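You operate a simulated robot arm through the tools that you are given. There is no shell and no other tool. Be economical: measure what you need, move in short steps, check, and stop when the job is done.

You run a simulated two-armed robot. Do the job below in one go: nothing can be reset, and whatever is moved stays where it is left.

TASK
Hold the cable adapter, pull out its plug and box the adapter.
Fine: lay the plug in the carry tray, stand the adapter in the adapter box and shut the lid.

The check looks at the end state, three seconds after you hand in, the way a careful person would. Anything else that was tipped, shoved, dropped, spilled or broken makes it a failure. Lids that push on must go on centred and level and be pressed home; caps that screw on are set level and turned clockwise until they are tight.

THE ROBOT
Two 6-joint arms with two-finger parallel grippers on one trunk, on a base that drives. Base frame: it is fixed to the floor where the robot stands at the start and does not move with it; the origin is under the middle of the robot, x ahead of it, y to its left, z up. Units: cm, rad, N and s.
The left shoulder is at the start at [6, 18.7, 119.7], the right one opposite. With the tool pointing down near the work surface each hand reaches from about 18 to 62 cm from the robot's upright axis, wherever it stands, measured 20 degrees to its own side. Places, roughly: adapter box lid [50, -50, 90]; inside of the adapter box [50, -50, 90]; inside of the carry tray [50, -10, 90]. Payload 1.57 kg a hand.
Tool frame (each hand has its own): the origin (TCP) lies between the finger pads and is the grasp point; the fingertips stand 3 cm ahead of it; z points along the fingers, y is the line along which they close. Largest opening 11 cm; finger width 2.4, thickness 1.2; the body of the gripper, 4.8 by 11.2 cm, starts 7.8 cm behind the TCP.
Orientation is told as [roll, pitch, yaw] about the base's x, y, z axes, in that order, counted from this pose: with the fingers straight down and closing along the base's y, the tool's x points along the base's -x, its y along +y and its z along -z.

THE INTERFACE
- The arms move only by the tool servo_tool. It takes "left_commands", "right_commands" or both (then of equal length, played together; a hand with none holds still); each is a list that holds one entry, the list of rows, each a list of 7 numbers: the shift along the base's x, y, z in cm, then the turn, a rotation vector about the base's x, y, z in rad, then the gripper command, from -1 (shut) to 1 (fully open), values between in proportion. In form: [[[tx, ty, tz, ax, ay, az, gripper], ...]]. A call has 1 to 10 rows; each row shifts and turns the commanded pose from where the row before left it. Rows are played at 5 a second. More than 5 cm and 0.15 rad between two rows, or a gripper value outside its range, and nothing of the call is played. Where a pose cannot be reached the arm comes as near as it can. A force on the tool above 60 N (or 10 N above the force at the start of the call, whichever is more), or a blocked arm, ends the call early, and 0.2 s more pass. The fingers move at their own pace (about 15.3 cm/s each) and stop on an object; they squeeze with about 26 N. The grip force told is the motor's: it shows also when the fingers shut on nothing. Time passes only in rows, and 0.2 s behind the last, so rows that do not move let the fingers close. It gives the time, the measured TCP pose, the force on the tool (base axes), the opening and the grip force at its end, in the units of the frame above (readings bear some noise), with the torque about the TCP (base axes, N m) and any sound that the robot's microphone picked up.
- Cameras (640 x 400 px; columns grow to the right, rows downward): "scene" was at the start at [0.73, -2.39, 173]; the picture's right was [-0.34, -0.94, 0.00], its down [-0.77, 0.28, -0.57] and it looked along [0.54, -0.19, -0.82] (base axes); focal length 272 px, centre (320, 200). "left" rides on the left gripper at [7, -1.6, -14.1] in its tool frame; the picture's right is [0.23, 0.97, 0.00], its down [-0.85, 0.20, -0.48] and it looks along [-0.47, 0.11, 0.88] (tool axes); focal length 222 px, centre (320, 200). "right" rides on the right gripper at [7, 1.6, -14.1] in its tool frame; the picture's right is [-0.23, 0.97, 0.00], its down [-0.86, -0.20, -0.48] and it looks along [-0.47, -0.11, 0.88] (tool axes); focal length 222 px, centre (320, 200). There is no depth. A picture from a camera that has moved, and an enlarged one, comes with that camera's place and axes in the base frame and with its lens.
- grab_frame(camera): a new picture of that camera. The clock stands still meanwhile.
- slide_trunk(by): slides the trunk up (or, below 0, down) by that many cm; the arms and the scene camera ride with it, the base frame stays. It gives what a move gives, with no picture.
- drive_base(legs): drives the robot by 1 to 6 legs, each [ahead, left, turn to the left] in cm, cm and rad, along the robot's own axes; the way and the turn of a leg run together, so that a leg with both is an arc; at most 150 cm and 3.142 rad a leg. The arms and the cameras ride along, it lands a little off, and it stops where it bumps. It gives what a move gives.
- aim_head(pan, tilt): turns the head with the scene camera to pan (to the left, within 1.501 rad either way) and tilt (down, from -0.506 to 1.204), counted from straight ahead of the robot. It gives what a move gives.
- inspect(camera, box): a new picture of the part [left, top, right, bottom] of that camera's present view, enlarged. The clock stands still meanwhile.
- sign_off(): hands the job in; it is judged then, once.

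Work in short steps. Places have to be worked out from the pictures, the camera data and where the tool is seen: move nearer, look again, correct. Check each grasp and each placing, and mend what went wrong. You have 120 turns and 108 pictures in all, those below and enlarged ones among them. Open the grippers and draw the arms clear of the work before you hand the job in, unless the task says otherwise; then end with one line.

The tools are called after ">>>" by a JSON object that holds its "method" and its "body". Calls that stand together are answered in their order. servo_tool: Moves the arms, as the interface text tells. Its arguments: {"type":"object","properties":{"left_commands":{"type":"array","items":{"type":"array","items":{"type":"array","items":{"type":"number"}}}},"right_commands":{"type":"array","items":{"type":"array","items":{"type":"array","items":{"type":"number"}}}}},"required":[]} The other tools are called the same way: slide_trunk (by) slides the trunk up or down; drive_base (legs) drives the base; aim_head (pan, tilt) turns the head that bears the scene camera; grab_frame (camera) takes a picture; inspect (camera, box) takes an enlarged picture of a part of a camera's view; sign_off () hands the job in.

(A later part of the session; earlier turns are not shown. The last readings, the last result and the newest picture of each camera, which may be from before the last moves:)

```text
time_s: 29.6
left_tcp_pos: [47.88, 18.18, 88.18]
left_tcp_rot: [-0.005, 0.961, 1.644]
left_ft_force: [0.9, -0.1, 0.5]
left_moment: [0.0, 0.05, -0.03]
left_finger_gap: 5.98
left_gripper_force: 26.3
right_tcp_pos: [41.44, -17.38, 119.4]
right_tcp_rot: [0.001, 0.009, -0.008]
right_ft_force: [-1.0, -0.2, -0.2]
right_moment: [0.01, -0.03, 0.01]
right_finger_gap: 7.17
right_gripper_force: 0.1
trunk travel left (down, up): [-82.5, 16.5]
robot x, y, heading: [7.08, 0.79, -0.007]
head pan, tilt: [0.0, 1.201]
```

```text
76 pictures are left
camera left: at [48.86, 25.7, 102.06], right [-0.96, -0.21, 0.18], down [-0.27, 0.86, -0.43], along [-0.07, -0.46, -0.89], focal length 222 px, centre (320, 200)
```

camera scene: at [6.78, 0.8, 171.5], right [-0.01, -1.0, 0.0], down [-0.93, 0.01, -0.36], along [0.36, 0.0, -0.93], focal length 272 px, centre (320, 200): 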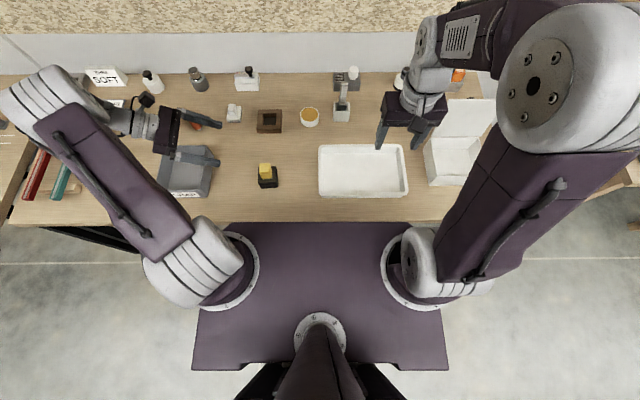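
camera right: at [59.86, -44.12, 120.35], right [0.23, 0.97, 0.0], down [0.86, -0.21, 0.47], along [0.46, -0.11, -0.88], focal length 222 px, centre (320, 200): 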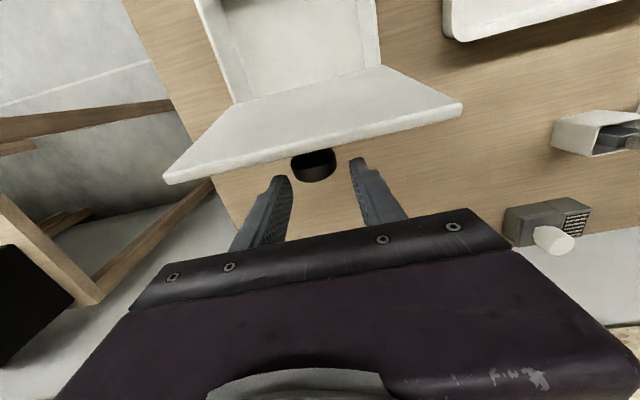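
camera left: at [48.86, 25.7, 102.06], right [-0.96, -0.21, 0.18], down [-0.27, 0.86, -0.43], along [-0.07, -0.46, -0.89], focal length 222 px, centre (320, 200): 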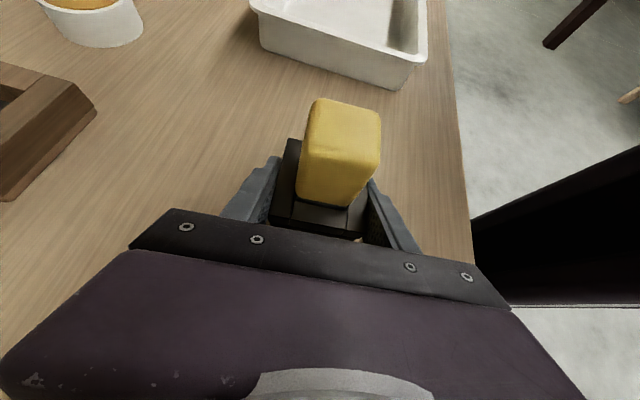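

Gripped (5.98 cm, 26 N). I lift the adapter and bring it toward the middle, while the right hand turns its closing line to x.

>>> {"method": "servo_tool", "body": {"left_commands": [[[0, 0, 1.5, 0, 0, 0, -1], [0, 0, 2, 0, 0, 0, -1], [0, -1, 2, 0, 0, 0, -1], [0, -1, 2, 0, 0, 0, -1], [0, -1, 2, 0, 0, 0, -1], [0, -1, 1, 0, 0, 0, -1], [0, -1, 0, 0, 0, 0, -1], [0, -1, 0, 0, 0, 0, -1], [0, 0, 0, 0, 0, 0, -1], [0, 0, 0, 0, 0, 0, -1]]], "right_commands": [[[0, 0, 0, 0, 0, 0.145, 0.3], [0, 0, 0, 0, 0, 0.145, 0.3], [0, 0, 0, 0, 0, 0.145, 0.3], [0, 0, 0, 0, 0, 0.145, 0.3], [0, 0, 0, 0, 0, 0.145, 0.3], [0, 0, 0, 0, 0, 0.145, 0.3], [0, 0, 0, 0, 0, 0.145, 0.3], [0, 0, 0, 0, 0, 0.145, 0.3], [0, 0, 0, 0, 0, 0.145, 0.3], [0, 0, 0, 0, 0, 0.145, 0.3]]]}}

>>> {"method": "grab_frame", "body": {"camera": "left"}}

>>> {"method": "grab_frame", "body": {"camera": "scene"}}

```text
time_s: 31.8
left_tcp_pos: [47.85, 12.14, 98.68]
left_tcp_rot: [-0.005, 0.959, 1.644]
left_ft_force: [-0.2, -0.1, -2.8]
left_moment: [-0.02, 0.01, 0.01]
left_finger_gap: 5.98
left_gripper_force: 26.1
right_tcp_pos: [41.43, -17.24, 119.26]
right_tcp_rot: [0.001, 0.009, 1.442]
right_ft_force: [0.0, 0.1, 0.0]
right_moment: [-0.01, 0.02, 0.02]
right_finger_gap: 7.14
right_gripper_force: 0.1
trunk travel left (down, up): [-82.5, 16.5]
robot x, y, heading: [7.11, 0.64, -0.009]
head pan, tilt: [0.0, 1.201]
```

```text
75 pictures are left
camera left: at [48.92, 19.64, 112.55], right [-0.96, -0.21, 0.18], down [-0.27, 0.86, -0.43], along [-0.07, -0.46, -0.89], focal length 222 px, centre (320, 200)
```

left: 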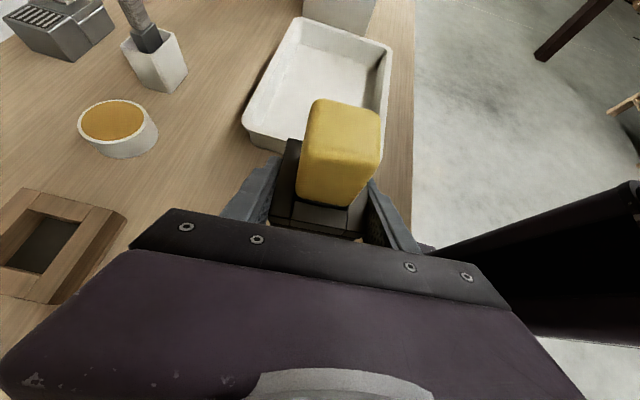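

```text
74 pictures are left
camera scene: at [6.76, 0.66, 171.49], right [-0.01, -1.0, 0.0], down [-0.93, 0.01, -0.36], along [0.36, 0.0, -0.93], focal length 272 px, centre (320, 200)
```

scene: 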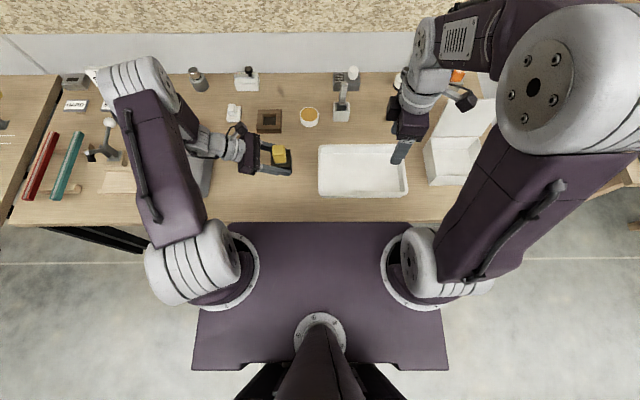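

Held firmly (about 2.8 N weight). Zooming on the plug to locate its top.

>>> {"method": "inspect", "body": {"camera": "left", "box": [260, 80, 420, 240]}}

>>> {"method": "inspect", "body": {"camera": "scene", "box": [220, 110, 340, 200]}}

```text
2.50 times, centred on (340, 160) of left
camera zoom: at [48.92, 19.64, 112.55], right [-0.96, -0.21, 0.18], down [-0.27, 0.86, -0.43], along [-0.07, -0.46, -0.89], focal length 555 px, centre (270, 300)
```

zoom: 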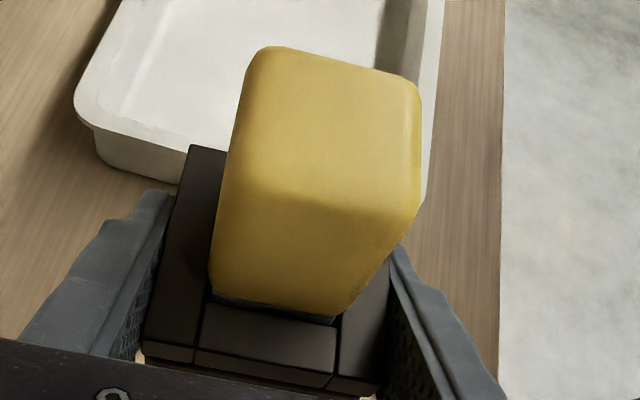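

```text
4.44 times, centred on (280, 155) of scene
camera zoom: at [6.76, 0.66, 171.49], right [-0.01, -1.0, 0.0], down [-0.93, 0.01, -0.36], along [0.36, 0.0, -0.93], focal length 1207 px, centre (498, 400)
```

zoom: 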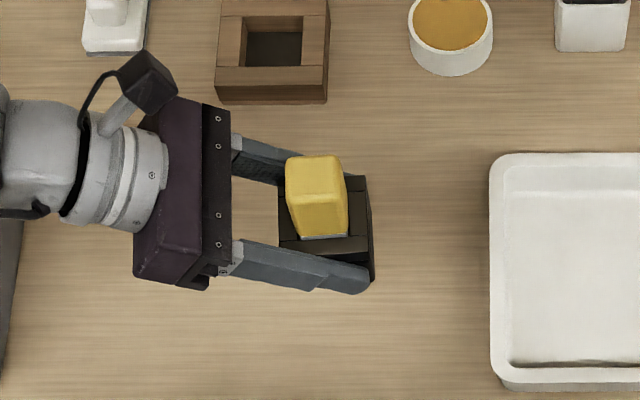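

Plug top centre ≈ [47.9, 12.1, 104.9], protruding ~5 cm. I bring the right hand above it, closing line along x.

>>> {"method": "servo_tool", "body": {"right_commands": [[[0.81, 3.66, 0, 0, 0, 0.104, 0.3], [0.81, 3.66, 0, 0, 0, 0.1, 0.2], [0.81, 3.66, 0, 0, 0, 0, 0.1], [0.81, 3.66, 0, 0, 0, 0, 0.1], [0.81, 3.66, 0, 0, 0, 0, 0.1], [0.81, 3.66, 0, 0, 0, 0, 0.1], [0.81, 3.66, 0, 0, 0, 0, 0.1], [0.81, 3.66, 0, 0, 0, 0, 0.1], [0, 0, -3, 0, 0, 0, 0.1], [0, 0, -2, 0, 0, 0, 0.1]]]}}

>>> {"method": "grab_frame", "body": {"camera": "right"}}

>>> {"method": "inspect", "body": {"camera": "scene", "box": [220, 80, 380, 200]}}

```text
time_s: 34.0
left_tcp_pos: [47.84, 12.03, 98.75]
left_tcp_rot: [-0.005, 0.961, 1.643]
left_ft_force: [0.2, -0.5, -2.7]
left_moment: [0.04, 0.01, -0.01]
left_finger_gap: 6.0
left_gripper_force: 25.6
right_tcp_pos: [47.78, 12.04, 114.5]
right_tcp_rot: [0.004, 0.009, 1.646]
right_ft_force: [-0.3, -0.3, 0.5]
right_moment: [0.0, -0.02, -0.01]
right_finger_gap: 6.05
right_gripper_force: 0.0
trunk travel left (down, up): [-82.5, 16.5]
robot x, y, heading: [7.09, 0.73, -0.01]
head pan, tilt: [0.0, 1.201]
```

```text
71 pictures are left
camera right: at [46.97, 5.2, 128.6], right [-0.99, 0.15, 0.0], down [0.14, 0.87, 0.47], along [0.07, 0.47, -0.88], focal length 222 px, centre (320, 200)
```

right: 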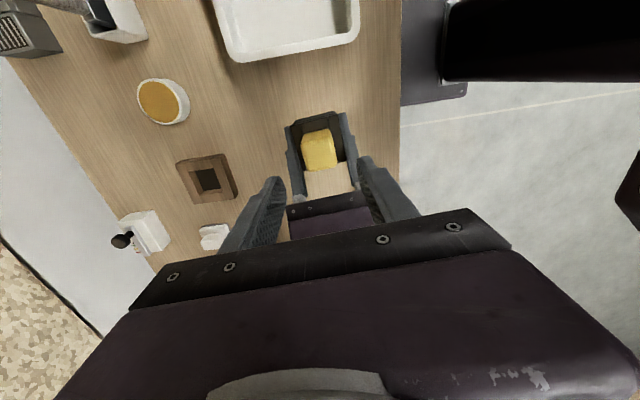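

```text
3.33 times, centred on (300, 140) of scene
camera zoom: at [6.78, 0.64, 171.49], right [-0.01, -1.0, 0.0], down [-0.93, 0.01, -0.36], along [0.36, 0.0, -0.93], focal length 905 px, centre (387, 400)
```

zoom: 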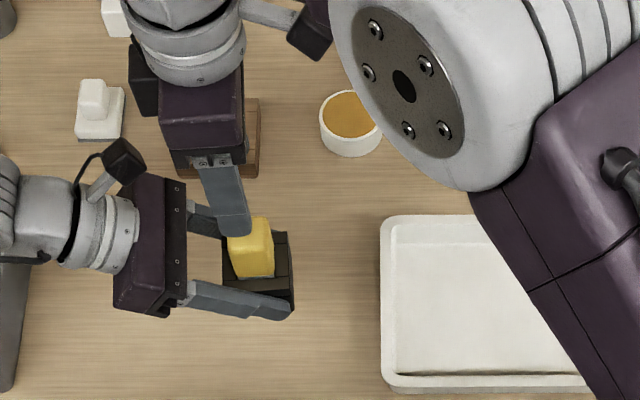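

The right camera confirms the plug at [48.0, 12.0]. Descending onto it to z≈104.6, then closing.

>>> {"method": "servo_tool", "body": {"right_commands": [[[0.2, 0, -3, 0, 0, 0, 0.1], [0, 0, -3, 0, 0, 0, 0.1], [0, 0, -2.5, 0, 0, 0, 0.1], [0, 0, -1.3, 0, 0, 0, 0.1], [0, 0, 0, 0, 0, 0, 0.1]]]}}

>>> {"method": "grab_frame", "body": {"camera": "right"}}

>>> {"method": "grab_frame", "body": {"camera": "left"}}

```text
time_s: 35.2
left_tcp_pos: [47.99, 12.04, 98.67]
left_tcp_rot: [-0.007, 0.959, 1.644]
left_ft_force: [0.4, 0.6, -4.2]
left_moment: [-0.01, 0.02, 0.01]
left_finger_gap: 5.97
left_gripper_force: 25.5
right_tcp_pos: [48.21, 11.94, 104.52]
right_tcp_rot: [0.003, 0.009, 1.647]
right_ft_force: [0.5, 0.6, 0.1]
right_moment: [-0.02, -0.01, -0.01]
right_finger_gap: 6.07
right_gripper_force: 0.1
trunk travel left (down, up): [-82.5, 16.5]
robot x, y, heading: [7.23, 0.67, -0.008]
head pan, tilt: [0.0, 1.201]
```

```text
69 pictures are left
camera right: at [47.22, 5.23, 118.7], right [-0.99, 0.15, 0.0], down [0.14, 0.87, 0.47], along [0.07, 0.47, -0.88], focal length 222 px, centre (320, 200)
```

right: 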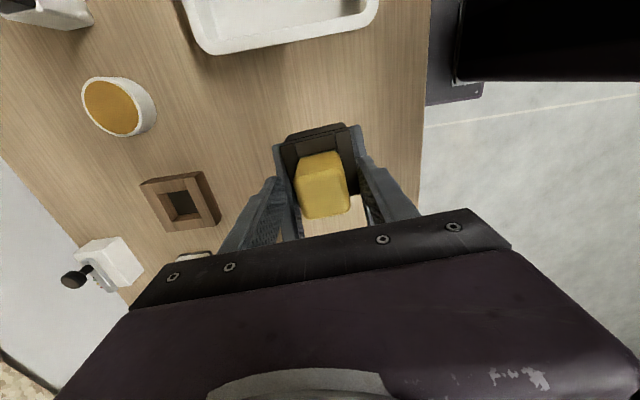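

```text
68 pictures are left
camera left: at [48.91, 19.65, 112.55], right [-0.96, -0.21, 0.18], down [-0.27, 0.86, -0.43], along [-0.07, -0.46, -0.89], focal length 222 px, centre (320, 200)
```

left: 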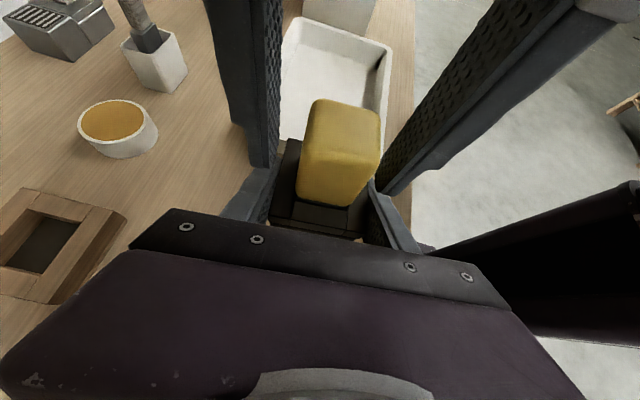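

The right fingers straddle the plug cleanly. Closing on it.

>>> {"method": "servo_tool", "body": {"right_commands": [[[0, 0, 0, 0, 0, 0, -0.2], [0, 0, 0, 0, 0, 0, -1], [0, 0, 0, 0, 0, 0, -1], [0, 0, 0, 0, 0, 0, -1]]]}}

>>> {"method": "grab_frame", "body": {"camera": "left"}}

```text
time_s: 36.2
left_tcp_pos: [47.92, 12.07, 98.73]
left_tcp_rot: [-0.004, 0.96, 1.644]
left_ft_force: [3.4, -0.3, -2.1]
left_moment: [-0.01, 0.06, -0.02]
left_finger_gap: 6.0
left_gripper_force: 25.9
right_tcp_pos: [48.02, 12.11, 104.45]
right_tcp_rot: [0.004, 0.008, 1.646]
right_ft_force: [-3.4, 1.8, -0.3]
right_moment: [0.06, 0.19, 0.03]
right_finger_gap: 3.53
right_gripper_force: 26.2
trunk travel left (down, up): [-82.5, 16.5]
robot x, y, heading: [7.42, 0.55, -0.013]
head pan, tilt: [0.0, 1.201]
heard: snap
```

```text
67 pictures are left
camera left: at [48.93, 19.65, 112.55], right [-0.96, -0.21, 0.18], down [-0.27, 0.86, -0.43], along [-0.07, -0.46, -0.89], focal length 222 px, centre (320, 200)
```

left: 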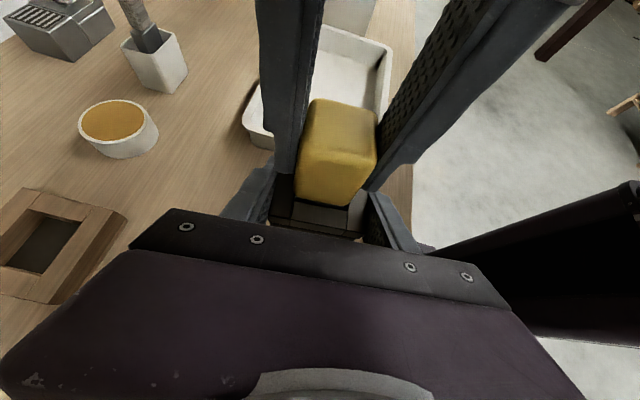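

Plug gripped (3.53 cm), a snap was heard (perhaps a latch releasing). Pulling the plug straight up in small steps.

>>> {"method": "servo_tool", "body": {"right_commands": [[[0, 0, 0.3, 0, 0, 0, -1], [0, 0, 0.4, 0, 0, 0, -1], [0, 0, 0.5, 0, 0, 0, -1], [0, 0, 0.5, 0, 0, 0, -1]]]}}

>>> {"method": "grab_frame", "body": {"camera": "left"}}

```text
time_s: 37.2
left_tcp_pos: [47.97, 12.07, 98.74]
left_tcp_rot: [-0.005, 0.958, 1.644]
left_ft_force: [0.1, -0.3, -1.6]
left_moment: [-0.01, 0.01, 0.0]
left_finger_gap: 5.98
left_gripper_force: 26.2
right_tcp_pos: [48.2, 11.94, 106.22]
right_tcp_rot: [0.002, 0.007, 1.646]
right_ft_force: [-0.4, -0.1, -1.0]
right_moment: [-0.01, 0.03, 0.02]
right_finger_gap: 3.54
right_gripper_force: 25.9
trunk travel left (down, up): [-82.5, 16.5]
robot x, y, heading: [7.13, 0.56, -0.006]
head pan, tilt: [0.0, 1.201]
```

```text
66 pictures are left
camera left: at [48.89, 19.63, 112.54], right [-0.96, -0.21, 0.18], down [-0.27, 0.86, -0.43], along [-0.07, -0.46, -0.89], focal length 222 px, centre (320, 200)
```

left: 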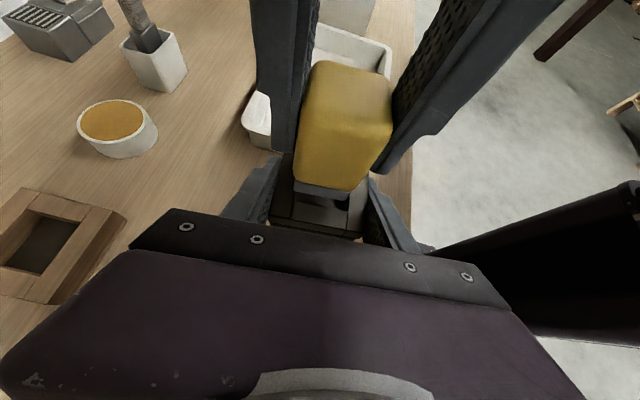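

The plug is coming out with almost no load. I lift it fully clear.

>>> {"method": "servo_tool", "body": {"right_commands": [[[0, 0, 1, 0, 0, 0, -1], [0, 0, 2, 0, 0, 0, -1], [0, 0, 2, 0, 0, 0, -1], [0, 0, 2, 0, 0, 0, -1], [0, 0, 2, 0, 0, 0, -1], [0, -2, 0, 0, 0, 0, -1], [0, -3, 0, 0, 0, 0, -1], [0, -3, 0, 0, 0, 0, -1]]]}}

>>> {"method": "grab_frame", "body": {"camera": "left"}}

>>> {"method": "grab_frame", "body": {"camera": "scene"}}

```text
time_s: 39.0
left_tcp_pos: [47.92, 12.03, 98.74]
left_tcp_rot: [-0.005, 0.958, 1.645]
left_ft_force: [0.2, 0.8, -2.4]
left_moment: [-0.01, -0.01, 0.01]
left_finger_gap: 6.0
left_gripper_force: 26.0
right_tcp_pos: [48.12, 3.85, 115.38]
right_tcp_rot: [0.002, 0.007, 1.646]
right_ft_force: [-0.4, -0.2, -1.2]
right_moment: [0.01, -0.01, 0.01]
right_finger_gap: 3.55
right_gripper_force: 25.8
trunk travel left (down, up): [-82.5, 16.5]
robot x, y, heading: [7.52, 0.8, -0.008]
head pan, tilt: [0.0, 1.201]
```

```text
65 pictures are left
camera left: at [48.88, 19.56, 112.58], right [-0.96, -0.21, 0.18], down [-0.27, 0.86, -0.43], along [-0.07, -0.46, -0.89], focal length 222 px, centre (320, 200)
```

left: 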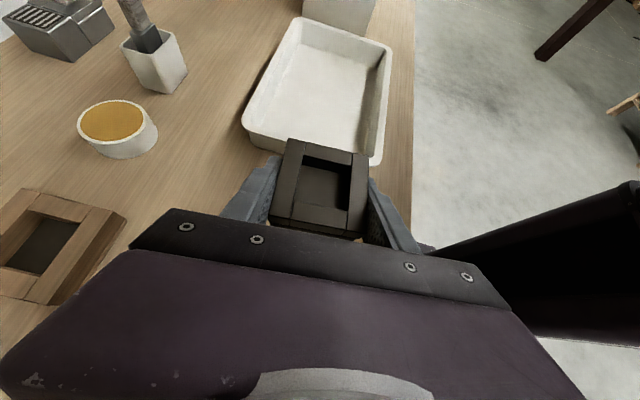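

```text
64 pictures are left
camera scene: at [6.71, 0.51, 171.49], right [-0.01, -1.0, 0.0], down [-0.93, 0.01, -0.36], along [0.36, 0.0, -0.93], focal length 272 px, centre (320, 200)
```

scene: 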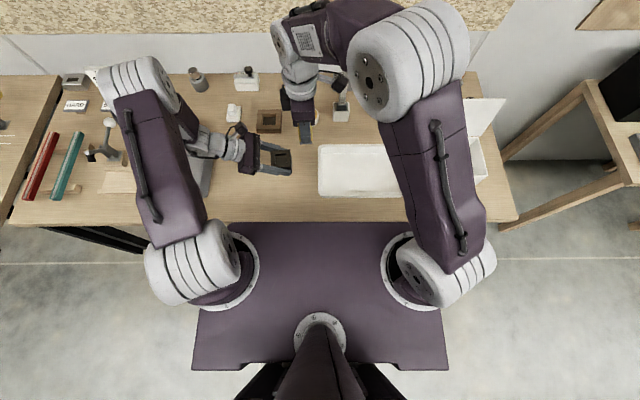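

Plug out, adapter socket empty and still held. I move the plug over the tray and check its length with the cameras.

>>> {"method": "servo_tool", "body": {"right_commands": [[[0.3, -2, 0, 0, 0, 0, -1], [0.3, -3, 0, 0, 0, 0, -1], [0.3, -3, 0, 0, 0, 0, -1], [0.3, -3, -2, 0, 0, 0, -1], [0.3, -3, -3, 0, 0, 0, -1], [0.3, -2, -3, 0, 0, 0, -1], [0.3, 0, -3, 0, 0, 0, -1]]]}}

>>> {"method": "grab_frame", "body": {"camera": "left"}}

>>> {"method": "grab_frame", "body": {"camera": "right"}}

>>> {"method": "inspect", "body": {"camera": "scene", "box": [270, 90, 430, 210]}}

```text
time_s: 40.6
left_tcp_pos: [47.87, 12.06, 98.61]
left_tcp_rot: [-0.003, 0.96, 1.645]
left_ft_force: [0.0, -0.8, -1.8]
left_moment: [-0.01, -0.01, 0.0]
left_finger_gap: 6.0
left_gripper_force: 26.1
right_tcp_pos: [50.26, -12.04, 104.15]
right_tcp_rot: [0.003, 0.007, 1.647]
right_ft_force: [0.5, -0.3, -0.4]
right_moment: [-0.01, -0.01, -0.01]
right_finger_gap: 3.53
right_gripper_force: 26.3
trunk travel left (down, up): [-82.5, 16.5]
robot x, y, heading: [6.71, 0.41, -0.007]
head pan, tilt: [0.0, 1.201]
```

```text
63 pictures are left
camera left: at [49.0, 19.67, 112.51], right [-0.96, -0.21, 0.18], down [-0.27, 0.86, -0.43], along [-0.07, -0.46, -0.89], focal length 222 px, centre (320, 200)
```

left: 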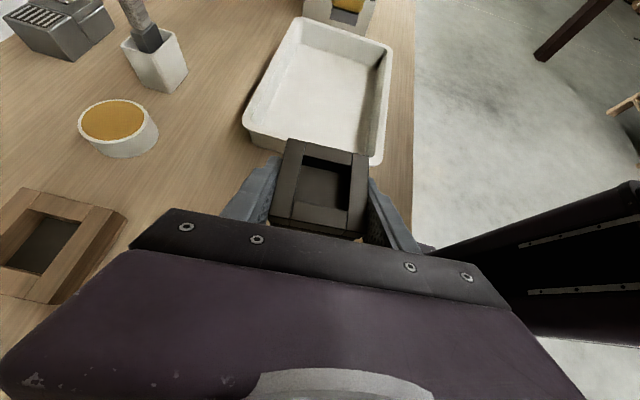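

```text
62 pictures are left
camera right: at [49.38, -18.82, 118.34], right [-0.99, 0.15, 0.0], down [0.14, 0.87, 0.47], along [0.07, 0.47, -0.88], focal length 222 px, centre (320, 200)
```

right: 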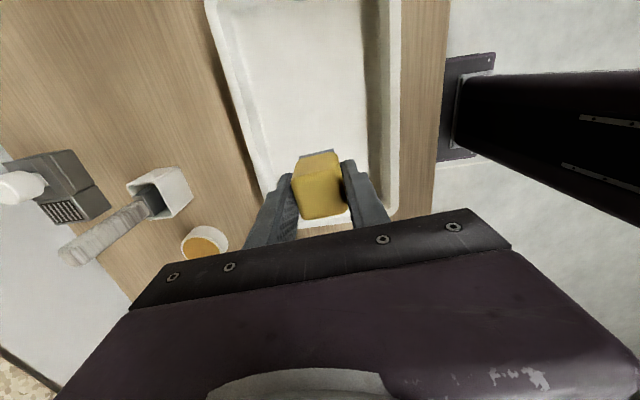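

```text
3.33 times, centred on (350, 150) of scene
camera zoom: at [6.88, 0.69, 171.49], right [-0.01, -1.0, 0.0], down [-0.93, 0.01, -0.36], along [0.36, 0.0, -0.93], focal length 905 px, centre (220, 367)
```

zoom: 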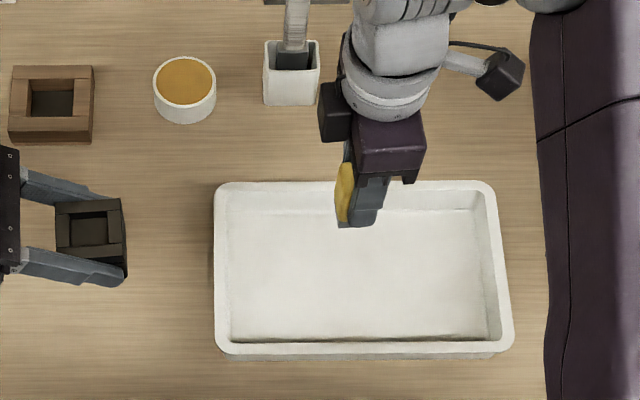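

The plug hangs over the tray centre. Lowering toward the tray floor, then feeling for contact.

>>> {"method": "servo_tool", "body": {"right_commands": [[[0, 0, -3, 0, 0, 0, -1], [0, 0, -3, 0, 0, 0, -1], [0, 0, -2.5, 0, 0, 0, -1], [0, 0, -1.5, 0, 0, 0, -1], [0, 0, 0, 0, 0, 0, -1]]]}}

>>> {"method": "grab_frame", "body": {"camera": "left"}}

>>> {"method": "inspect", "body": {"camera": "scene", "box": [310, 110, 430, 210]}}

```text
time_s: 41.8
left_tcp_pos: [47.93, 12.08, 98.73]
left_tcp_rot: [-0.004, 0.96, 1.643]
left_ft_force: [-0.1, -0.1, -2.6]
left_moment: [0.01, 0.0, -0.01]
left_finger_gap: 6.0
left_gripper_force: 25.8
right_tcp_pos: [50.08, -12.14, 94.29]
right_tcp_rot: [0.001, 0.008, 1.647]
right_ft_force: [0.3, 0.0, -1.0]
right_moment: [0.04, -0.01, -0.03]
right_finger_gap: 3.53
right_gripper_force: 25.7
trunk travel left (down, up): [-82.5, 16.5]
robot x, y, heading: [7.01, 0.46, -0.011]
head pan, tilt: [0.0, 1.201]
```

```text
60 pictures are left
camera left: at [48.92, 19.65, 112.55], right [-0.96, -0.21, 0.18], down [-0.27, 0.86, -0.43], along [-0.07, -0.46, -0.89], focal length 222 px, centre (320, 200)
```

left: 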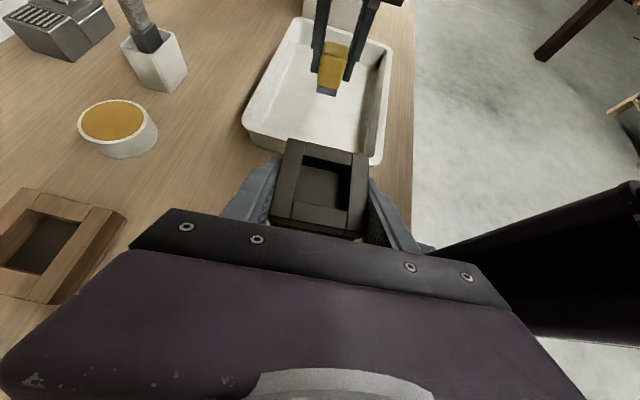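

```text
4.00 times, centred on (370, 160) of scene
camera zoom: at [6.76, 0.65, 171.49], right [-0.01, -1.0, 0.0], down [-0.93, 0.01, -0.36], along [0.36, 0.0, -0.93], focal length 1086 px, centre (120, 360)
```

zoom: 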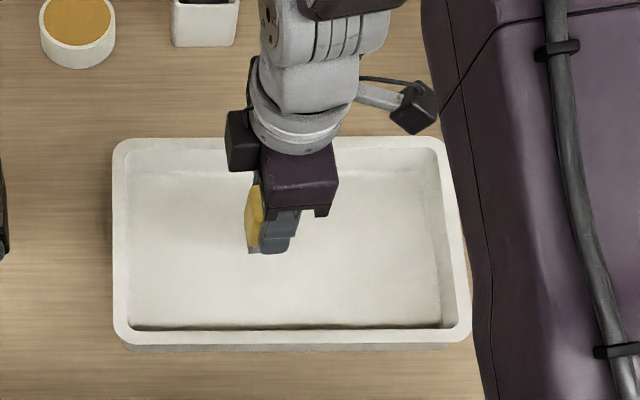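

Insert end is ~1.2 cm long; contact expected around TCP z≈91.7. I step down gently.

>>> {"method": "servo_tool", "body": {"right_commands": [[[0, 0, -0.7, 0, 0, 0, -1], [0, 0, -0.7, 0, 0, 0, -1], [0, 0, -0.5, 0, 0, 0, -1], [0, 0, 0, 0, 0, 0, -1]]]}}

>>> {"method": "servo_tool", "body": {"right_commands": [[[0, 0, -0.3, 0, 0, 0, -1], [0, 0, 0, 0, 0, 0, -1]]]}}

>>> {"method": "inspect", "body": {"camera": "left", "box": [250, 10, 410, 130]}}

```text
time_s: 42.8
left_tcp_pos: [47.9, 12.04, 98.74]
left_tcp_rot: [-0.005, 0.961, 1.645]
left_ft_force: [0.4, -0.4, -2.0]
left_moment: [0.0, 0.0, -0.01]
left_finger_gap: 6.02
left_gripper_force: 26.1
right_tcp_pos: [50.32, -12.07, 92.18]
right_tcp_rot: [0.002, 0.008, 1.648]
right_ft_force: [-0.1, 0.4, -0.6]
right_moment: [0.01, 0.01, -0.01]
right_finger_gap: 3.55
right_gripper_force: 25.3
trunk travel left (down, up): [-82.5, 16.5]
robot x, y, heading: [6.73, 0.8, -0.004]
head pan, tilt: [0.0, 1.201]
```

```text
time_s: 43.4
left_tcp_pos: [47.89, 12.02, 98.77]
left_tcp_rot: [-0.003, 0.961, 1.642]
left_ft_force: [0.2, 0.4, -2.5]
left_moment: [-0.02, -0.01, 0.0]
left_finger_gap: 5.98
left_gripper_force: 26.0
right_tcp_pos: [50.17, -12.12, 91.99]
right_tcp_rot: [0.001, 0.009, 1.647]
right_ft_force: [-0.6, 0.3, -0.8]
right_moment: [-0.01, -0.03, 0.03]
right_finger_gap: 3.54
right_gripper_force: 26.1
trunk travel left (down, up): [-82.5, 16.5]
robot x, y, heading: [6.76, 0.61, -0.01]
head pan, tilt: [0.0, 1.201]
```

```text
3.33 times, centred on (330, 70) of left
camera zoom: at [48.92, 19.64, 112.55], right [-0.96, -0.21, 0.18], down [-0.27, 0.86, -0.43], along [-0.07, -0.46, -0.89], focal length 740 px, centre (287, 633)
```

zoom: 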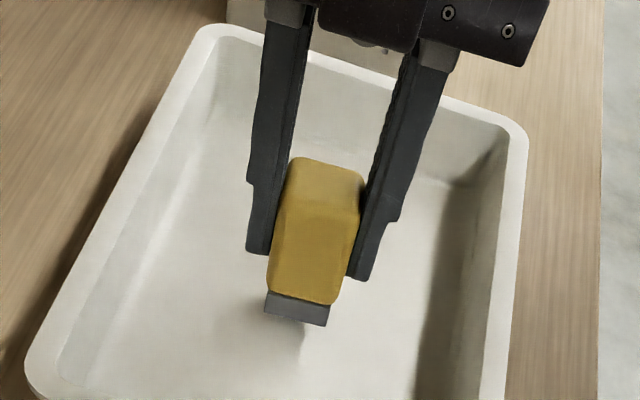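

Only a small gap seems left. Stepping down by 0.3 cm until contact shows.

>>> {"method": "servo_tool", "body": {"right_commands": [[[0, 0, -0.3, 0, 0, 0, -1], [0, 0, -0.3, 0, 0, 0, -1], [0, 0, 0, 0, 0, 0, -1]]]}}

>>> {"method": "servo_tool", "body": {"right_commands": [[[0, 0, -0.3, 0, 0, 0, -1], [0, 0, 0, 0, 0, 0, -1]]]}}

```text
time_s: 44.2
left_tcp_pos: [47.94, 12.08, 98.6]
left_tcp_rot: [-0.005, 0.959, 1.645]
left_ft_force: [-0.2, -0.4, -2.1]
left_moment: [0.01, 0.0, 0.0]
left_finger_gap: 6.0
left_gripper_force: 25.7
right_tcp_pos: [50.18, -12.02, 91.4]
right_tcp_rot: [0.003, 0.007, 1.646]
right_ft_force: [0.2, -0.3, -0.6]
right_moment: [0.02, 0.01, 0.03]
right_finger_gap: 3.54
right_gripper_force: 25.6
trunk travel left (down, up): [-82.5, 16.5]
robot x, y, heading: [7.25, 0.53, -0.005]
head pan, tilt: [0.0, 1.201]
```

```text
time_s: 44.8
left_tcp_pos: [47.91, 12.02, 98.61]
left_tcp_rot: [-0.006, 0.961, 1.643]
left_ft_force: [0.8, -0.5, -1.9]
left_moment: [-0.02, -0.01, 0.02]
left_finger_gap: 5.98
left_gripper_force: 25.5
right_tcp_pos: [50.17, -12.13, 91.12]
right_tcp_rot: [0.001, 0.009, 1.646]
right_ft_force: [0.6, -0.3, -1.0]
right_moment: [-0.02, 0.02, -0.01]
right_finger_gap: 3.54
right_gripper_force: 26.2
trunk travel left (down, up): [-82.5, 16.5]
robot x, y, heading: [7.01, 0.93, -0.004]
head pan, tilt: [0.0, 1.201]
```

>>> {"method": "servo_tool", "body": {"right_commands": [[[0, 0, -0.3, 0, 0, 0, -1], [0, 0, 0, 0, 0, 0, -1]]]}}

>>> {"method": "servo_tool", "body": {"right_commands": [[[0, 0, -0.3, 0, 0, 0, -1], [0, 0, 0, 0, 0, 0, -1]]]}}

>>> {"method": "inspect", "body": {"camera": "left", "box": [250, 10, 410, 130]}}

```text
time_s: 45.4
left_tcp_pos: [47.9, 12.08, 98.69]
left_tcp_rot: [-0.007, 0.959, 1.644]
left_ft_force: [0.2, -0.1, -2.0]
left_moment: [-0.02, 0.0, 0.02]
left_finger_gap: 6.03
left_gripper_force: 25.5
right_tcp_pos: [50.24, -12.24, 90.89]
right_tcp_rot: [0.001, 0.01, 1.645]
right_ft_force: [0.5, -0.7, -0.3]
right_moment: [-0.01, -0.01, 0.02]
right_finger_gap: 3.54
right_gripper_force: 25.7
trunk travel left (down, up): [-82.5, 16.5]
robot x, y, heading: [7.02, 0.65, -0.007]
head pan, tilt: [0.0, 1.201]
```

```text
time_s: 46.0
left_tcp_pos: [47.71, 12.12, 98.85]
left_tcp_rot: [-0.007, 0.96, 1.644]
left_ft_force: [-0.3, 0.3, -2.1]
left_moment: [-0.02, -0.01, -0.02]
left_finger_gap: 6.01
left_gripper_force: 25.9
right_tcp_pos: [50.21, -12.02, 90.74]
right_tcp_rot: [-0.002, 0.007, 1.645]
right_ft_force: [1.7, -3.3, 21.4]
right_moment: [-0.2, 0.0, 0.03]
right_finger_gap: 3.54
right_gripper_force: 26.8
trunk travel left (down, up): [-82.5, 16.5]
robot x, y, heading: [7.09, 0.5, -0.01]
head pan, tilt: [0.0, 1.201]
```

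```text
3.33 times, centred on (330, 70) of left
camera zoom: at [48.77, 19.65, 112.64], right [-0.96, -0.21, 0.18], down [-0.27, 0.86, -0.43], along [-0.07, -0.46, -0.89], focal length 740 px, centre (287, 633)
```

zoom: 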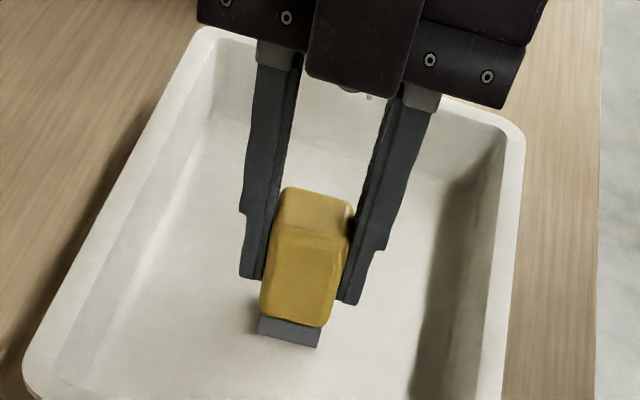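

Contact (21 N). I relieve 0.2 cm, open slowly, and go up.

>>> {"method": "servo_tool", "body": {"right_commands": [[[0, 0, 0.2, 0, 0, 0, -1], [0, 0, 0, 0, 0, 0, -0.3], [0, 0, 0, 0, 0, 0, 0], [0, 0, 0, 0, 0, 0, 0.1], [0, 0, 1.5, 0, 0, 0, 0.1], [0, 0, 2.5, 0, 0, 0, 0.1], [0, 0, 3, 0, 0, 0, 0.1], [0, 0, 4, 0, 0, 0, 0.1], [0, 0, 4, 0, 0, 0, 0.1], [0, 0, 4, 0, 0, 0, 0.1]]]}}

>>> {"method": "grab_frame", "body": {"camera": "left"}}

>>> {"method": "grab_frame", "body": {"camera": "scene"}}

```text
time_s: 48.2
left_tcp_pos: [47.89, 12.13, 98.74]
left_tcp_rot: [-0.006, 0.96, 1.646]
left_ft_force: [0.3, -0.4, -2.7]
left_moment: [-0.02, 0.01, 0.01]
left_finger_gap: 5.96
left_gripper_force: 25.9
right_tcp_pos: [50.06, -12.08, 109.78]
right_tcp_rot: [0.005, 0.009, 1.648]
right_ft_force: [0.2, 0.0, 0.5]
right_moment: [0.01, -0.01, 0.02]
right_finger_gap: 6.04
right_gripper_force: 0.1
trunk travel left (down, up): [-82.5, 16.5]
robot x, y, heading: [7.41, 0.89, -0.009]
head pan, tilt: [0.0, 1.201]
```

```text
56 pictures are left
camera left: at [48.84, 19.65, 112.57], right [-0.96, -0.21, 0.18], down [-0.27, 0.86, -0.43], along [-0.07, -0.46, -0.89], focal length 222 px, centre (320, 200)
```

left: 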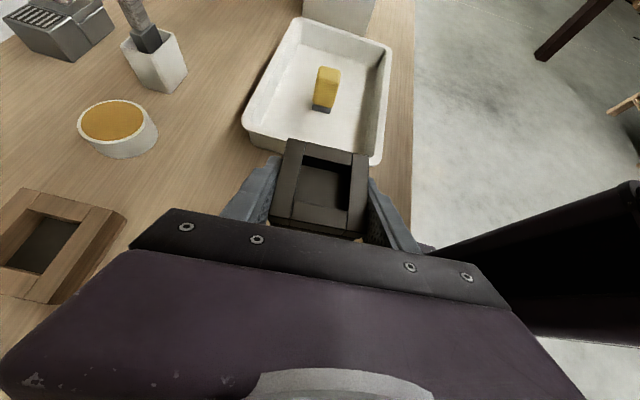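

```text
55 pictures are left
camera scene: at [6.64, 0.65, 171.49], right [-0.01, -1.0, 0.0], down [-0.93, 0.01, -0.36], along [0.36, 0.0, -0.93], focal length 272 px, centre (320, 200)
```

scene: 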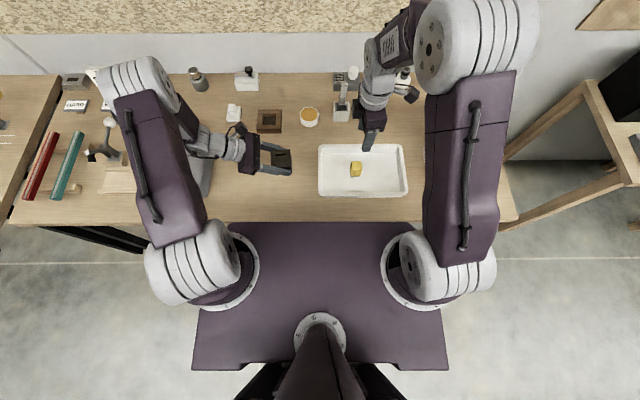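

The plug stands in the tray. Now I set the adapter down on the free table spot at [48, 12].

>>> {"method": "servo_tool", "body": {"left_commands": [[[0, 0, -3, 0, 0, 0, -1], [0, 0, -3, 0, 0, 0, -1], [0, 0, -2.5, 0, 0, 0, -1], [0, 0, -1.3, 0, 0, 0, -1], [0, 0, -0.4, 0, 0, 0, -1], [0, 0, 0, 0, 0, 0, -1]]]}}

```text
time_s: 49.6
left_tcp_pos: [47.9, 12.11, 88.52]
left_tcp_rot: [-0.005, 0.96, 1.643]
left_ft_force: [0.2, 0.0, -3.1]
left_moment: [0.01, 0.03, -0.05]
left_finger_gap: 6.0
left_gripper_force: 26.5
right_tcp_pos: [50.1, -12.09, 109.78]
right_tcp_rot: [0.002, 0.008, 1.645]
right_ft_force: [-1.5, 1.0, -0.8]
right_moment: [0.01, -0.02, 0.01]
right_finger_gap: 6.02
right_gripper_force: 0.0
trunk travel left (down, up): [-82.5, 16.5]
robot x, y, heading: [7.32, 0.86, -0.012]
head pan, tilt: [0.0, 1.201]
```

>>> {"method": "servo_tool", "body": {"left_commands": [[[0, 0, -0.3, 0, 0, 0, -1], [0, 0, 0, 0, 0, 0, -1]]]}}

```text
time_s: 50.2
left_tcp_pos: [47.89, 12.03, 88.23]
left_tcp_rot: [-0.006, 0.96, 1.642]
left_ft_force: [2.4, 1.6, 8.2]
left_moment: [0.29, 0.27, -0.1]
left_finger_gap: 6.01
left_gripper_force: 25.9
right_tcp_pos: [50.04, -12.15, 109.67]
right_tcp_rot: [0.004, 0.008, 1.645]
right_ft_force: [-0.2, 0.5, 0.9]
right_moment: [0.01, 0.07, 0.01]
right_finger_gap: 6.05
right_gripper_force: 0.0
trunk travel left (down, up): [-82.5, 16.5]
robot x, y, heading: [7.07, 0.69, -0.01]
head pan, tilt: [0.0, 1.201]
```

The adapter rests on the table (8 N). I open the left gripper and draw back along its axis.

>>> {"method": "servo_tool", "body": {"left_commands": [[[0, 0, 0, 0, 0, 0, -0.5], [0, 0, 0, 0, 0, 0, 0.5], [0, 0, 0, 0, 0, 0, 1], [-0.17, 2.0, 1.4, 0, 0, 0, 1], [-0.2, 2.46, 1.72, 0, 0, 0, 1], [-0.2, 2.46, 1.72, 0, 0, 0, 1], [-0.2, 2.46, 1.72, 0, 0, 0, 1], [-0.2, 2.46, 3, 0, 0, 0, 1], [0, 2, 4, 0, 0, 0, 1], [0, 2, 4, 0, 0, 0, 1]]]}}

>>> {"method": "grab_frame", "body": {"camera": "left"}}

>>> {"method": "inspect", "body": {"camera": "scene", "box": [210, 110, 370, 210]}}

```text
time_s: 52.4
left_tcp_pos: [46.68, 27.64, 105.69]
left_tcp_rot: [-0.007, 0.96, 1.643]
left_ft_force: [0.0, -0.4, -0.8]
left_moment: [0.02, -0.01, -0.03]
left_finger_gap: 11.0
left_gripper_force: 0.1
right_tcp_pos: [50.06, -12.18, 109.7]
right_tcp_rot: [0.002, 0.009, 1.645]
right_ft_force: [0.0, 0.4, 0.8]
right_moment: [-0.02, -0.04, 0.02]
right_finger_gap: 6.06
right_gripper_force: 0.1
trunk travel left (down, up): [-82.5, 16.5]
robot x, y, heading: [7.02, 0.88, -0.008]
head pan, tilt: [0.0, 1.201]
```

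```text
54 pictures are left
camera left: at [47.72, 35.3, 119.44], right [-0.96, -0.21, 0.18], down [-0.27, 0.86, -0.43], along [-0.07, -0.46, -0.89], focal length 222 px, centre (320, 200)
```

left: 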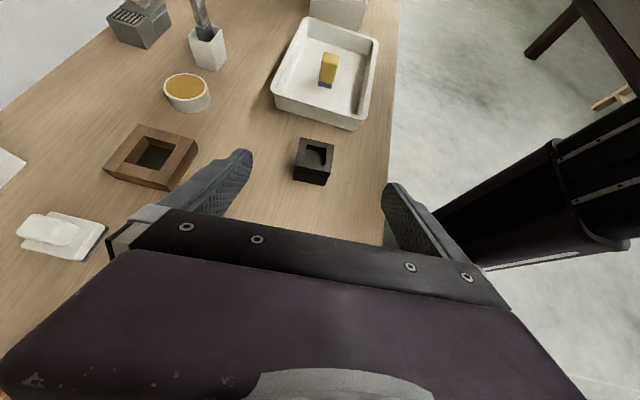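

```text
4.00 times, centred on (290, 160) of scene
camera zoom: at [6.6, 0.63, 171.49], right [-0.01, -1.0, 0.0], down [-0.93, 0.01, -0.36], along [0.36, 0.0, -0.93], focal length 1086 px, centre (440, 360)
```

zoom: 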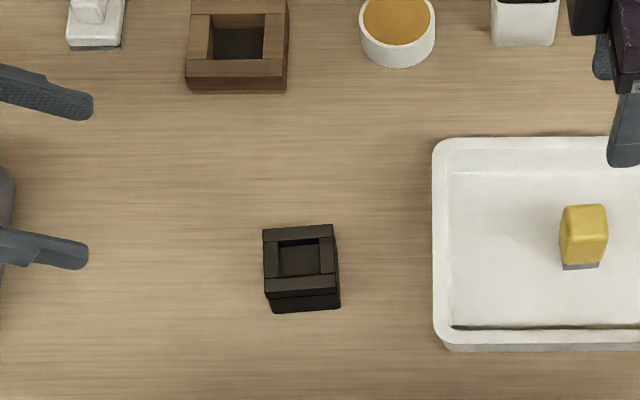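

Adapter stands free at [48, 12]. Right hand moves over it, open, same yaw; left lifts out of the way.

>>> {"method": "servo_tool", "body": {"right_commands": [[[-0.3, 3.45, 0, 0, 0, 0, 1], [-0.3, 3.45, 0, 0, 0, 0, 1], [-0.3, 3.45, 0, 0, 0, 0, 1], [-0.3, 3.45, 0, 0, 0, 0, 1], [-0.3, 3.45, 0, 0, 0, 0, 1], [-0.3, 3.45, 0, 0, 0, 0, 1], [-0.3, 3.45, 0, 0, 0, 0, 1], [0, 0, -3, 0, 0, 0, 1], [0, 0, -3, 0, 0, 0, 1], [0, 0, -3, 0, 0, 0, 1]]], "left_commands": [[[0, 1, 2, 0, 0, 0, 1], [0, 1, 2, 0, 0, 0, 1], [0, 1, 2, 0, 0, 0, 1], [0, 1, 2, 0, 0, 0, 1], [0, 1, 2, 0, 0, 0, 1], [0, 0, 2, 0, 0, 0, 1], [0, 0, 2, 0, 0, 0, 1], [0, 0, 0, 0, 0, 0, 1], [0, 0, 0, 0, 0, 0, 1], [0, 0, 0, 0, 0, 0, 1]]]}}

>>> {"method": "grab_frame", "body": {"camera": "right"}}

>>> {"method": "inspect", "body": {"camera": "scene", "box": [210, 80, 370, 200]}}

```text
time_s: 54.6
left_tcp_pos: [46.86, 32.78, 119.75]
left_tcp_rot: [-0.003, 0.96, 1.645]
left_ft_force: [-0.3, 0.0, -1.3]
left_moment: [-0.01, -0.02, -0.02]
left_finger_gap: 11.03
left_gripper_force: 0.2
right_tcp_pos: [47.98, 12.08, 100.65]
right_tcp_rot: [0.003, 0.007, 1.645]
right_ft_force: [-0.4, 0.6, -0.4]
right_moment: [0.02, 0.03, 0.0]
right_finger_gap: 11.0
right_gripper_force: 0.0
trunk travel left (down, up): [-82.5, 16.5]
robot x, y, heading: [7.01, 0.88, -0.009]
head pan, tilt: [0.0, 1.201]
```

```text
52 pictures are left
camera right: at [47.14, 5.23, 114.88], right [-0.99, 0.15, 0.0], down [0.14, 0.87, 0.47], along [0.07, 0.47, -0.88], focal length 222 px, centre (320, 200)
```

right: 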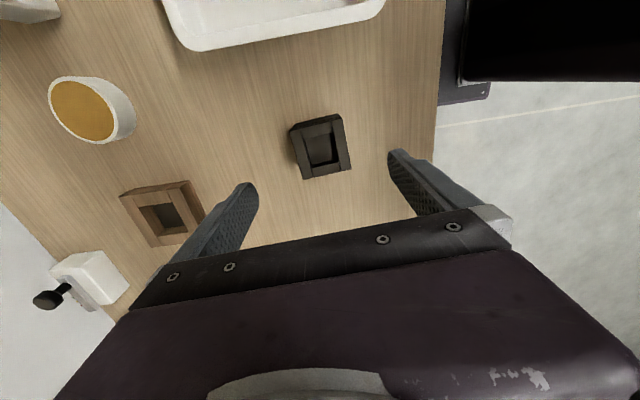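

```text
3.33 times, centred on (290, 140) of scene
camera zoom: at [6.74, 0.69, 171.5], right [-0.01, -1.0, 0.0], down [-0.93, 0.01, -0.36], along [0.36, 0.0, -0.93], focal length 905 px, centre (420, 400)
```

zoom: 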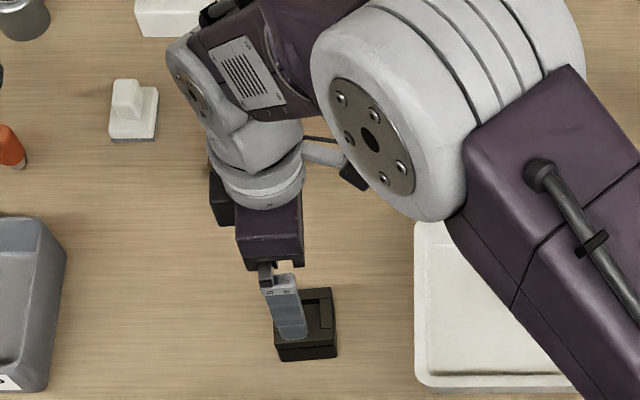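

Block confirmed at [48.0, 11.9]. Descending to z≈88.7 and closing.

>>> {"method": "servo_tool", "body": {"right_commands": [[[0, -0.1, -3, 0, 0, 0, 1], [0, 0, -3, 0, 0, 0, 1], [0, 0, -3, 0, 0, 0, 1], [0, 0, -2, 0, 0, 0, 1], [0, 0, -0.9, 0, 0, 0, 1], [0, 0, 0, 0, 0, 0, 0.4], [0, 0, 0, 0, 0, 0, 0], [0, 0, 0, 0, 0, 0, -1], [0, 0, 0, 0, 0, 0, -1]]]}}

>>> {"method": "grab_frame", "body": {"camera": "right"}}

```text
time_s: 56.6
left_tcp_pos: [46.85, 32.79, 119.68]
left_tcp_rot: [-0.005, 0.96, 1.644]
left_ft_force: [0.4, -0.3, -0.5]
left_moment: [0.0, -0.02, -0.01]
left_finger_gap: 10.99
left_gripper_force: 0.0
right_tcp_pos: [48.1, 11.91, 88.92]
right_tcp_rot: [0.002, 0.008, 1.647]
right_ft_force: [2.0, 0.3, 0.0]
right_moment: [0.07, -0.09, 0.01]
right_finger_gap: 5.98
right_gripper_force: 25.8
trunk travel left (down, up): [-82.5, 16.5]
robot x, y, heading: [7.16, 0.57, -0.005]
head pan, tilt: [0.0, 1.201]
```

```text
50 pictures are left
camera right: at [47.2, 5.12, 103.13], right [-0.99, 0.15, 0.0], down [0.14, 0.87, 0.47], along [0.07, 0.47, -0.88], focal length 222 px, centre (320, 200)
```

right: 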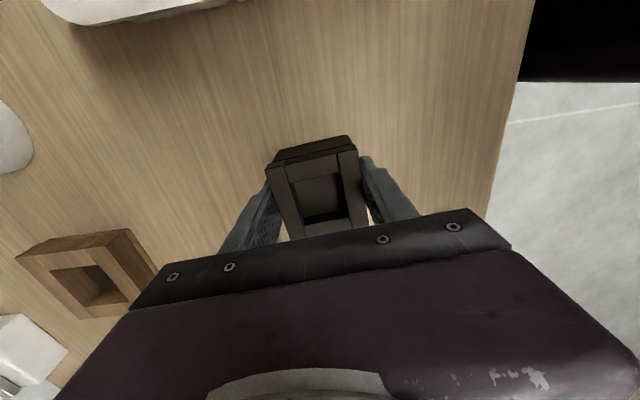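

Adapter gripped from above (5.98 cm). Lift it and bring it over to the right side, above the tray height, then drive right.

>>> {"method": "servo_tool", "body": {"right_commands": [[[0, 0, 2, 0, 0, 0, -1], [0, 0, 4, 0, 0, 0, -1], [0, 0, 4, 0, 0, 0, -1], [0, 0, 4, 0, 0, 0, -1], [-0.5, -3, 4, 0, 0, 0, -1], [-0.5, -4, 2, 0, 0, 0, -1], [-0.5, -4, 0, 0, 0, 0, -1], [-0.5, -4, 0, 0, 0, 0, -1], [-0.5, -4, 0, 0, 0, 0, -1], [-0.5, -4, 0, 0, 0, 0, -1]]]}}

>>> {"method": "drive_base", "body": {"legs": [[0, -30, 0]]}}

>>> {"method": "aim_head", "body": {"pan": -0.3, "tilt": 1.0}}

>>> {"method": "grab_frame", "body": {"camera": "scene"}}

>>> {"method": "grab_frame", "body": {"camera": "right"}}

```text
refused: row 5 steps farther than a row can; nothing moved
```

```text
time_s: 58.2
left_tcp_pos: [46.67, 11.23, 119.79]
left_tcp_rot: [-0.003, 0.958, 1.644]
left_ft_force: [0.3, -1.2, -0.4]
left_moment: [0.09, 0.02, 0.0]
left_finger_gap: 11.02
left_gripper_force: 0.1
right_tcp_pos: [48.32, -8.12, 89.39]
right_tcp_rot: [-0.022, -0.028, 1.631]
right_ft_force: [-0.4, 30.4, -2.6]
right_moment: [-0.08, 0.29, -0.96]
right_finger_gap: 5.98
right_gripper_force: 26.2
trunk travel left (down, up): [-82.5, 16.5]
robot x, y, heading: [7.0, -20.99, -0.007]
head pan, tilt: [0.0, 1.201]
stopped in leg 1: the force on the tool passed its limit (the readings are from after the stop); the commanded pose is now the measured one
```

```text
time_s: 59.0
left_tcp_pos: [46.66, 11.72, 119.69]
left_tcp_rot: [-0.003, 0.962, 1.644]
left_ft_force: [-0.6, -0.7, 0.3]
left_moment: [0.02, -0.05, 0.02]
left_finger_gap: 11.02
left_gripper_force: 0.1
right_tcp_pos: [48.12, -8.1, 89.23]
right_tcp_rot: [-0.015, -0.014, 1.634]
right_ft_force: [0.0, 23.1, -1.1]
right_moment: [-0.09, 0.12, -0.71]
right_finger_gap: 6.0
right_gripper_force: 25.6
trunk travel left (down, up): [-82.5, 16.5]
robot x, y, heading: [6.8, -20.63, -0.012]
head pan, tilt: [-0.3, 1.0]
```

```text
49 pictures are left
camera scene: at [7.57, -22.17, 172.75], right [-0.3, -0.95, 0.0], down [-0.8, 0.25, -0.54], along [0.51, -0.17, -0.84], focal length 272 px, centre (320, 200)
```

scene: 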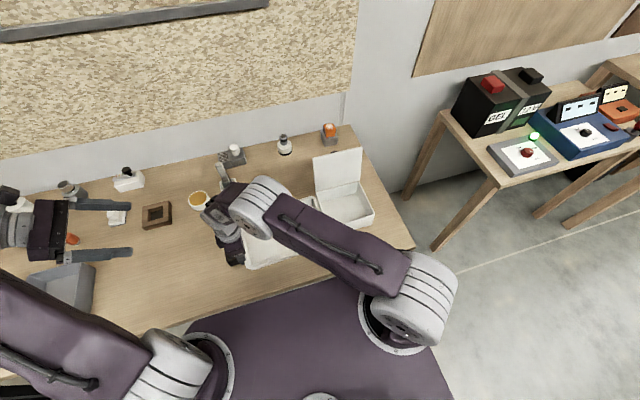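

```text
48 pictures are left
camera right: at [46.99, -15.18, 103.26], right [-0.99, 0.17, -0.01], down [0.14, 0.86, 0.49], along [0.09, 0.48, -0.87], focal length 222 px, centre (320, 200)
```

right: 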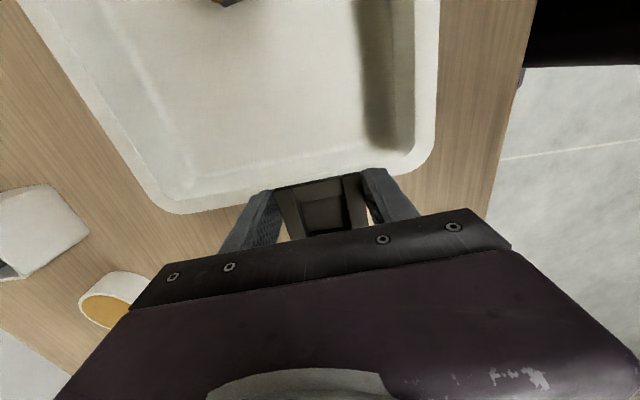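

That was my mistake: the lift was refused for too large a step, yet the drive was already queued, so the adapter was dragged against the tray and pushed it. I first back off from the tray and lift, then see what was displaced.

>>> {"method": "servo_tool", "body": {"right_commands": [[[0, 1, 0, 0, 0, 0, -1], [0, 1, 0.5, 0, 0, 0, -1], [0, 0, 3, 0, 0, 0, -1], [0, 0, 4, 0, 0, 0, -1], [0, 0, 4, 0, 0, 0, -1], [0, 0, 4, 0, 0, 0, -1], [0, 0, 4, 0, 0, 0, -1]]]}}

>>> {"method": "grab_frame", "body": {"camera": "right"}}

>>> {"method": "grab_frame", "body": {"camera": "scene"}}

```text
time_s: 60.6
left_tcp_pos: [46.51, 11.33, 119.8]
left_tcp_rot: [-0.005, 0.959, 1.641]
left_ft_force: [0.8, 0.2, 0.4]
left_moment: [0.0, 0.0, -0.01]
left_finger_gap: 10.98
left_gripper_force: 0.0
right_tcp_pos: [48.24, -6.52, 108.71]
right_tcp_rot: [-0.014, -0.014, 1.635]
right_ft_force: [0.0, 0.4, -1.6]
right_moment: [-0.04, 0.02, -0.03]
right_finger_gap: 6.0
right_gripper_force: 26.1
trunk travel left (down, up): [-82.5, 16.5]
robot x, y, heading: [7.05, -20.9, -0.01]
head pan, tilt: [-0.3, 1.0]
```

```text
47 pictures are left
camera right: at [47.1, -13.67, 122.82], right [-0.99, 0.16, -0.01], down [0.14, 0.86, 0.49], along [0.09, 0.49, -0.87], focal length 222 px, centre (320, 200)
```

right: 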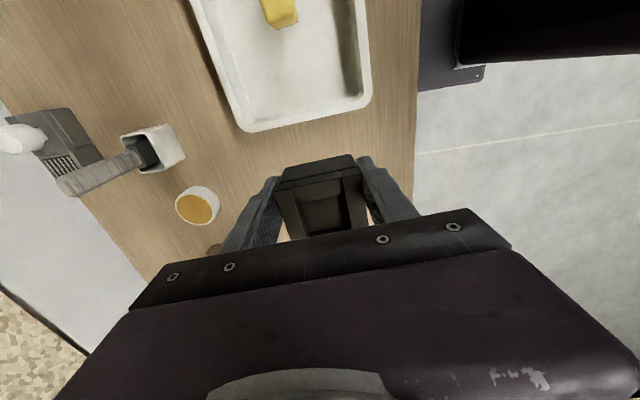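

```text
46 pictures are left
camera scene: at [7.46, -22.87, 172.75], right [-0.31, -0.95, 0.0], down [-0.8, 0.26, -0.54], along [0.51, -0.16, -0.84], focal length 272 px, centre (320, 200)
```

scene: 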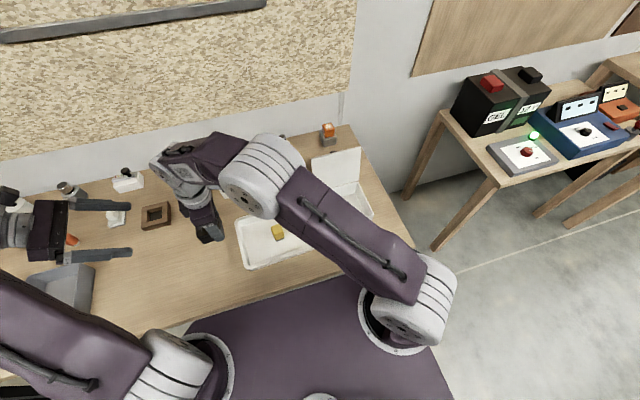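

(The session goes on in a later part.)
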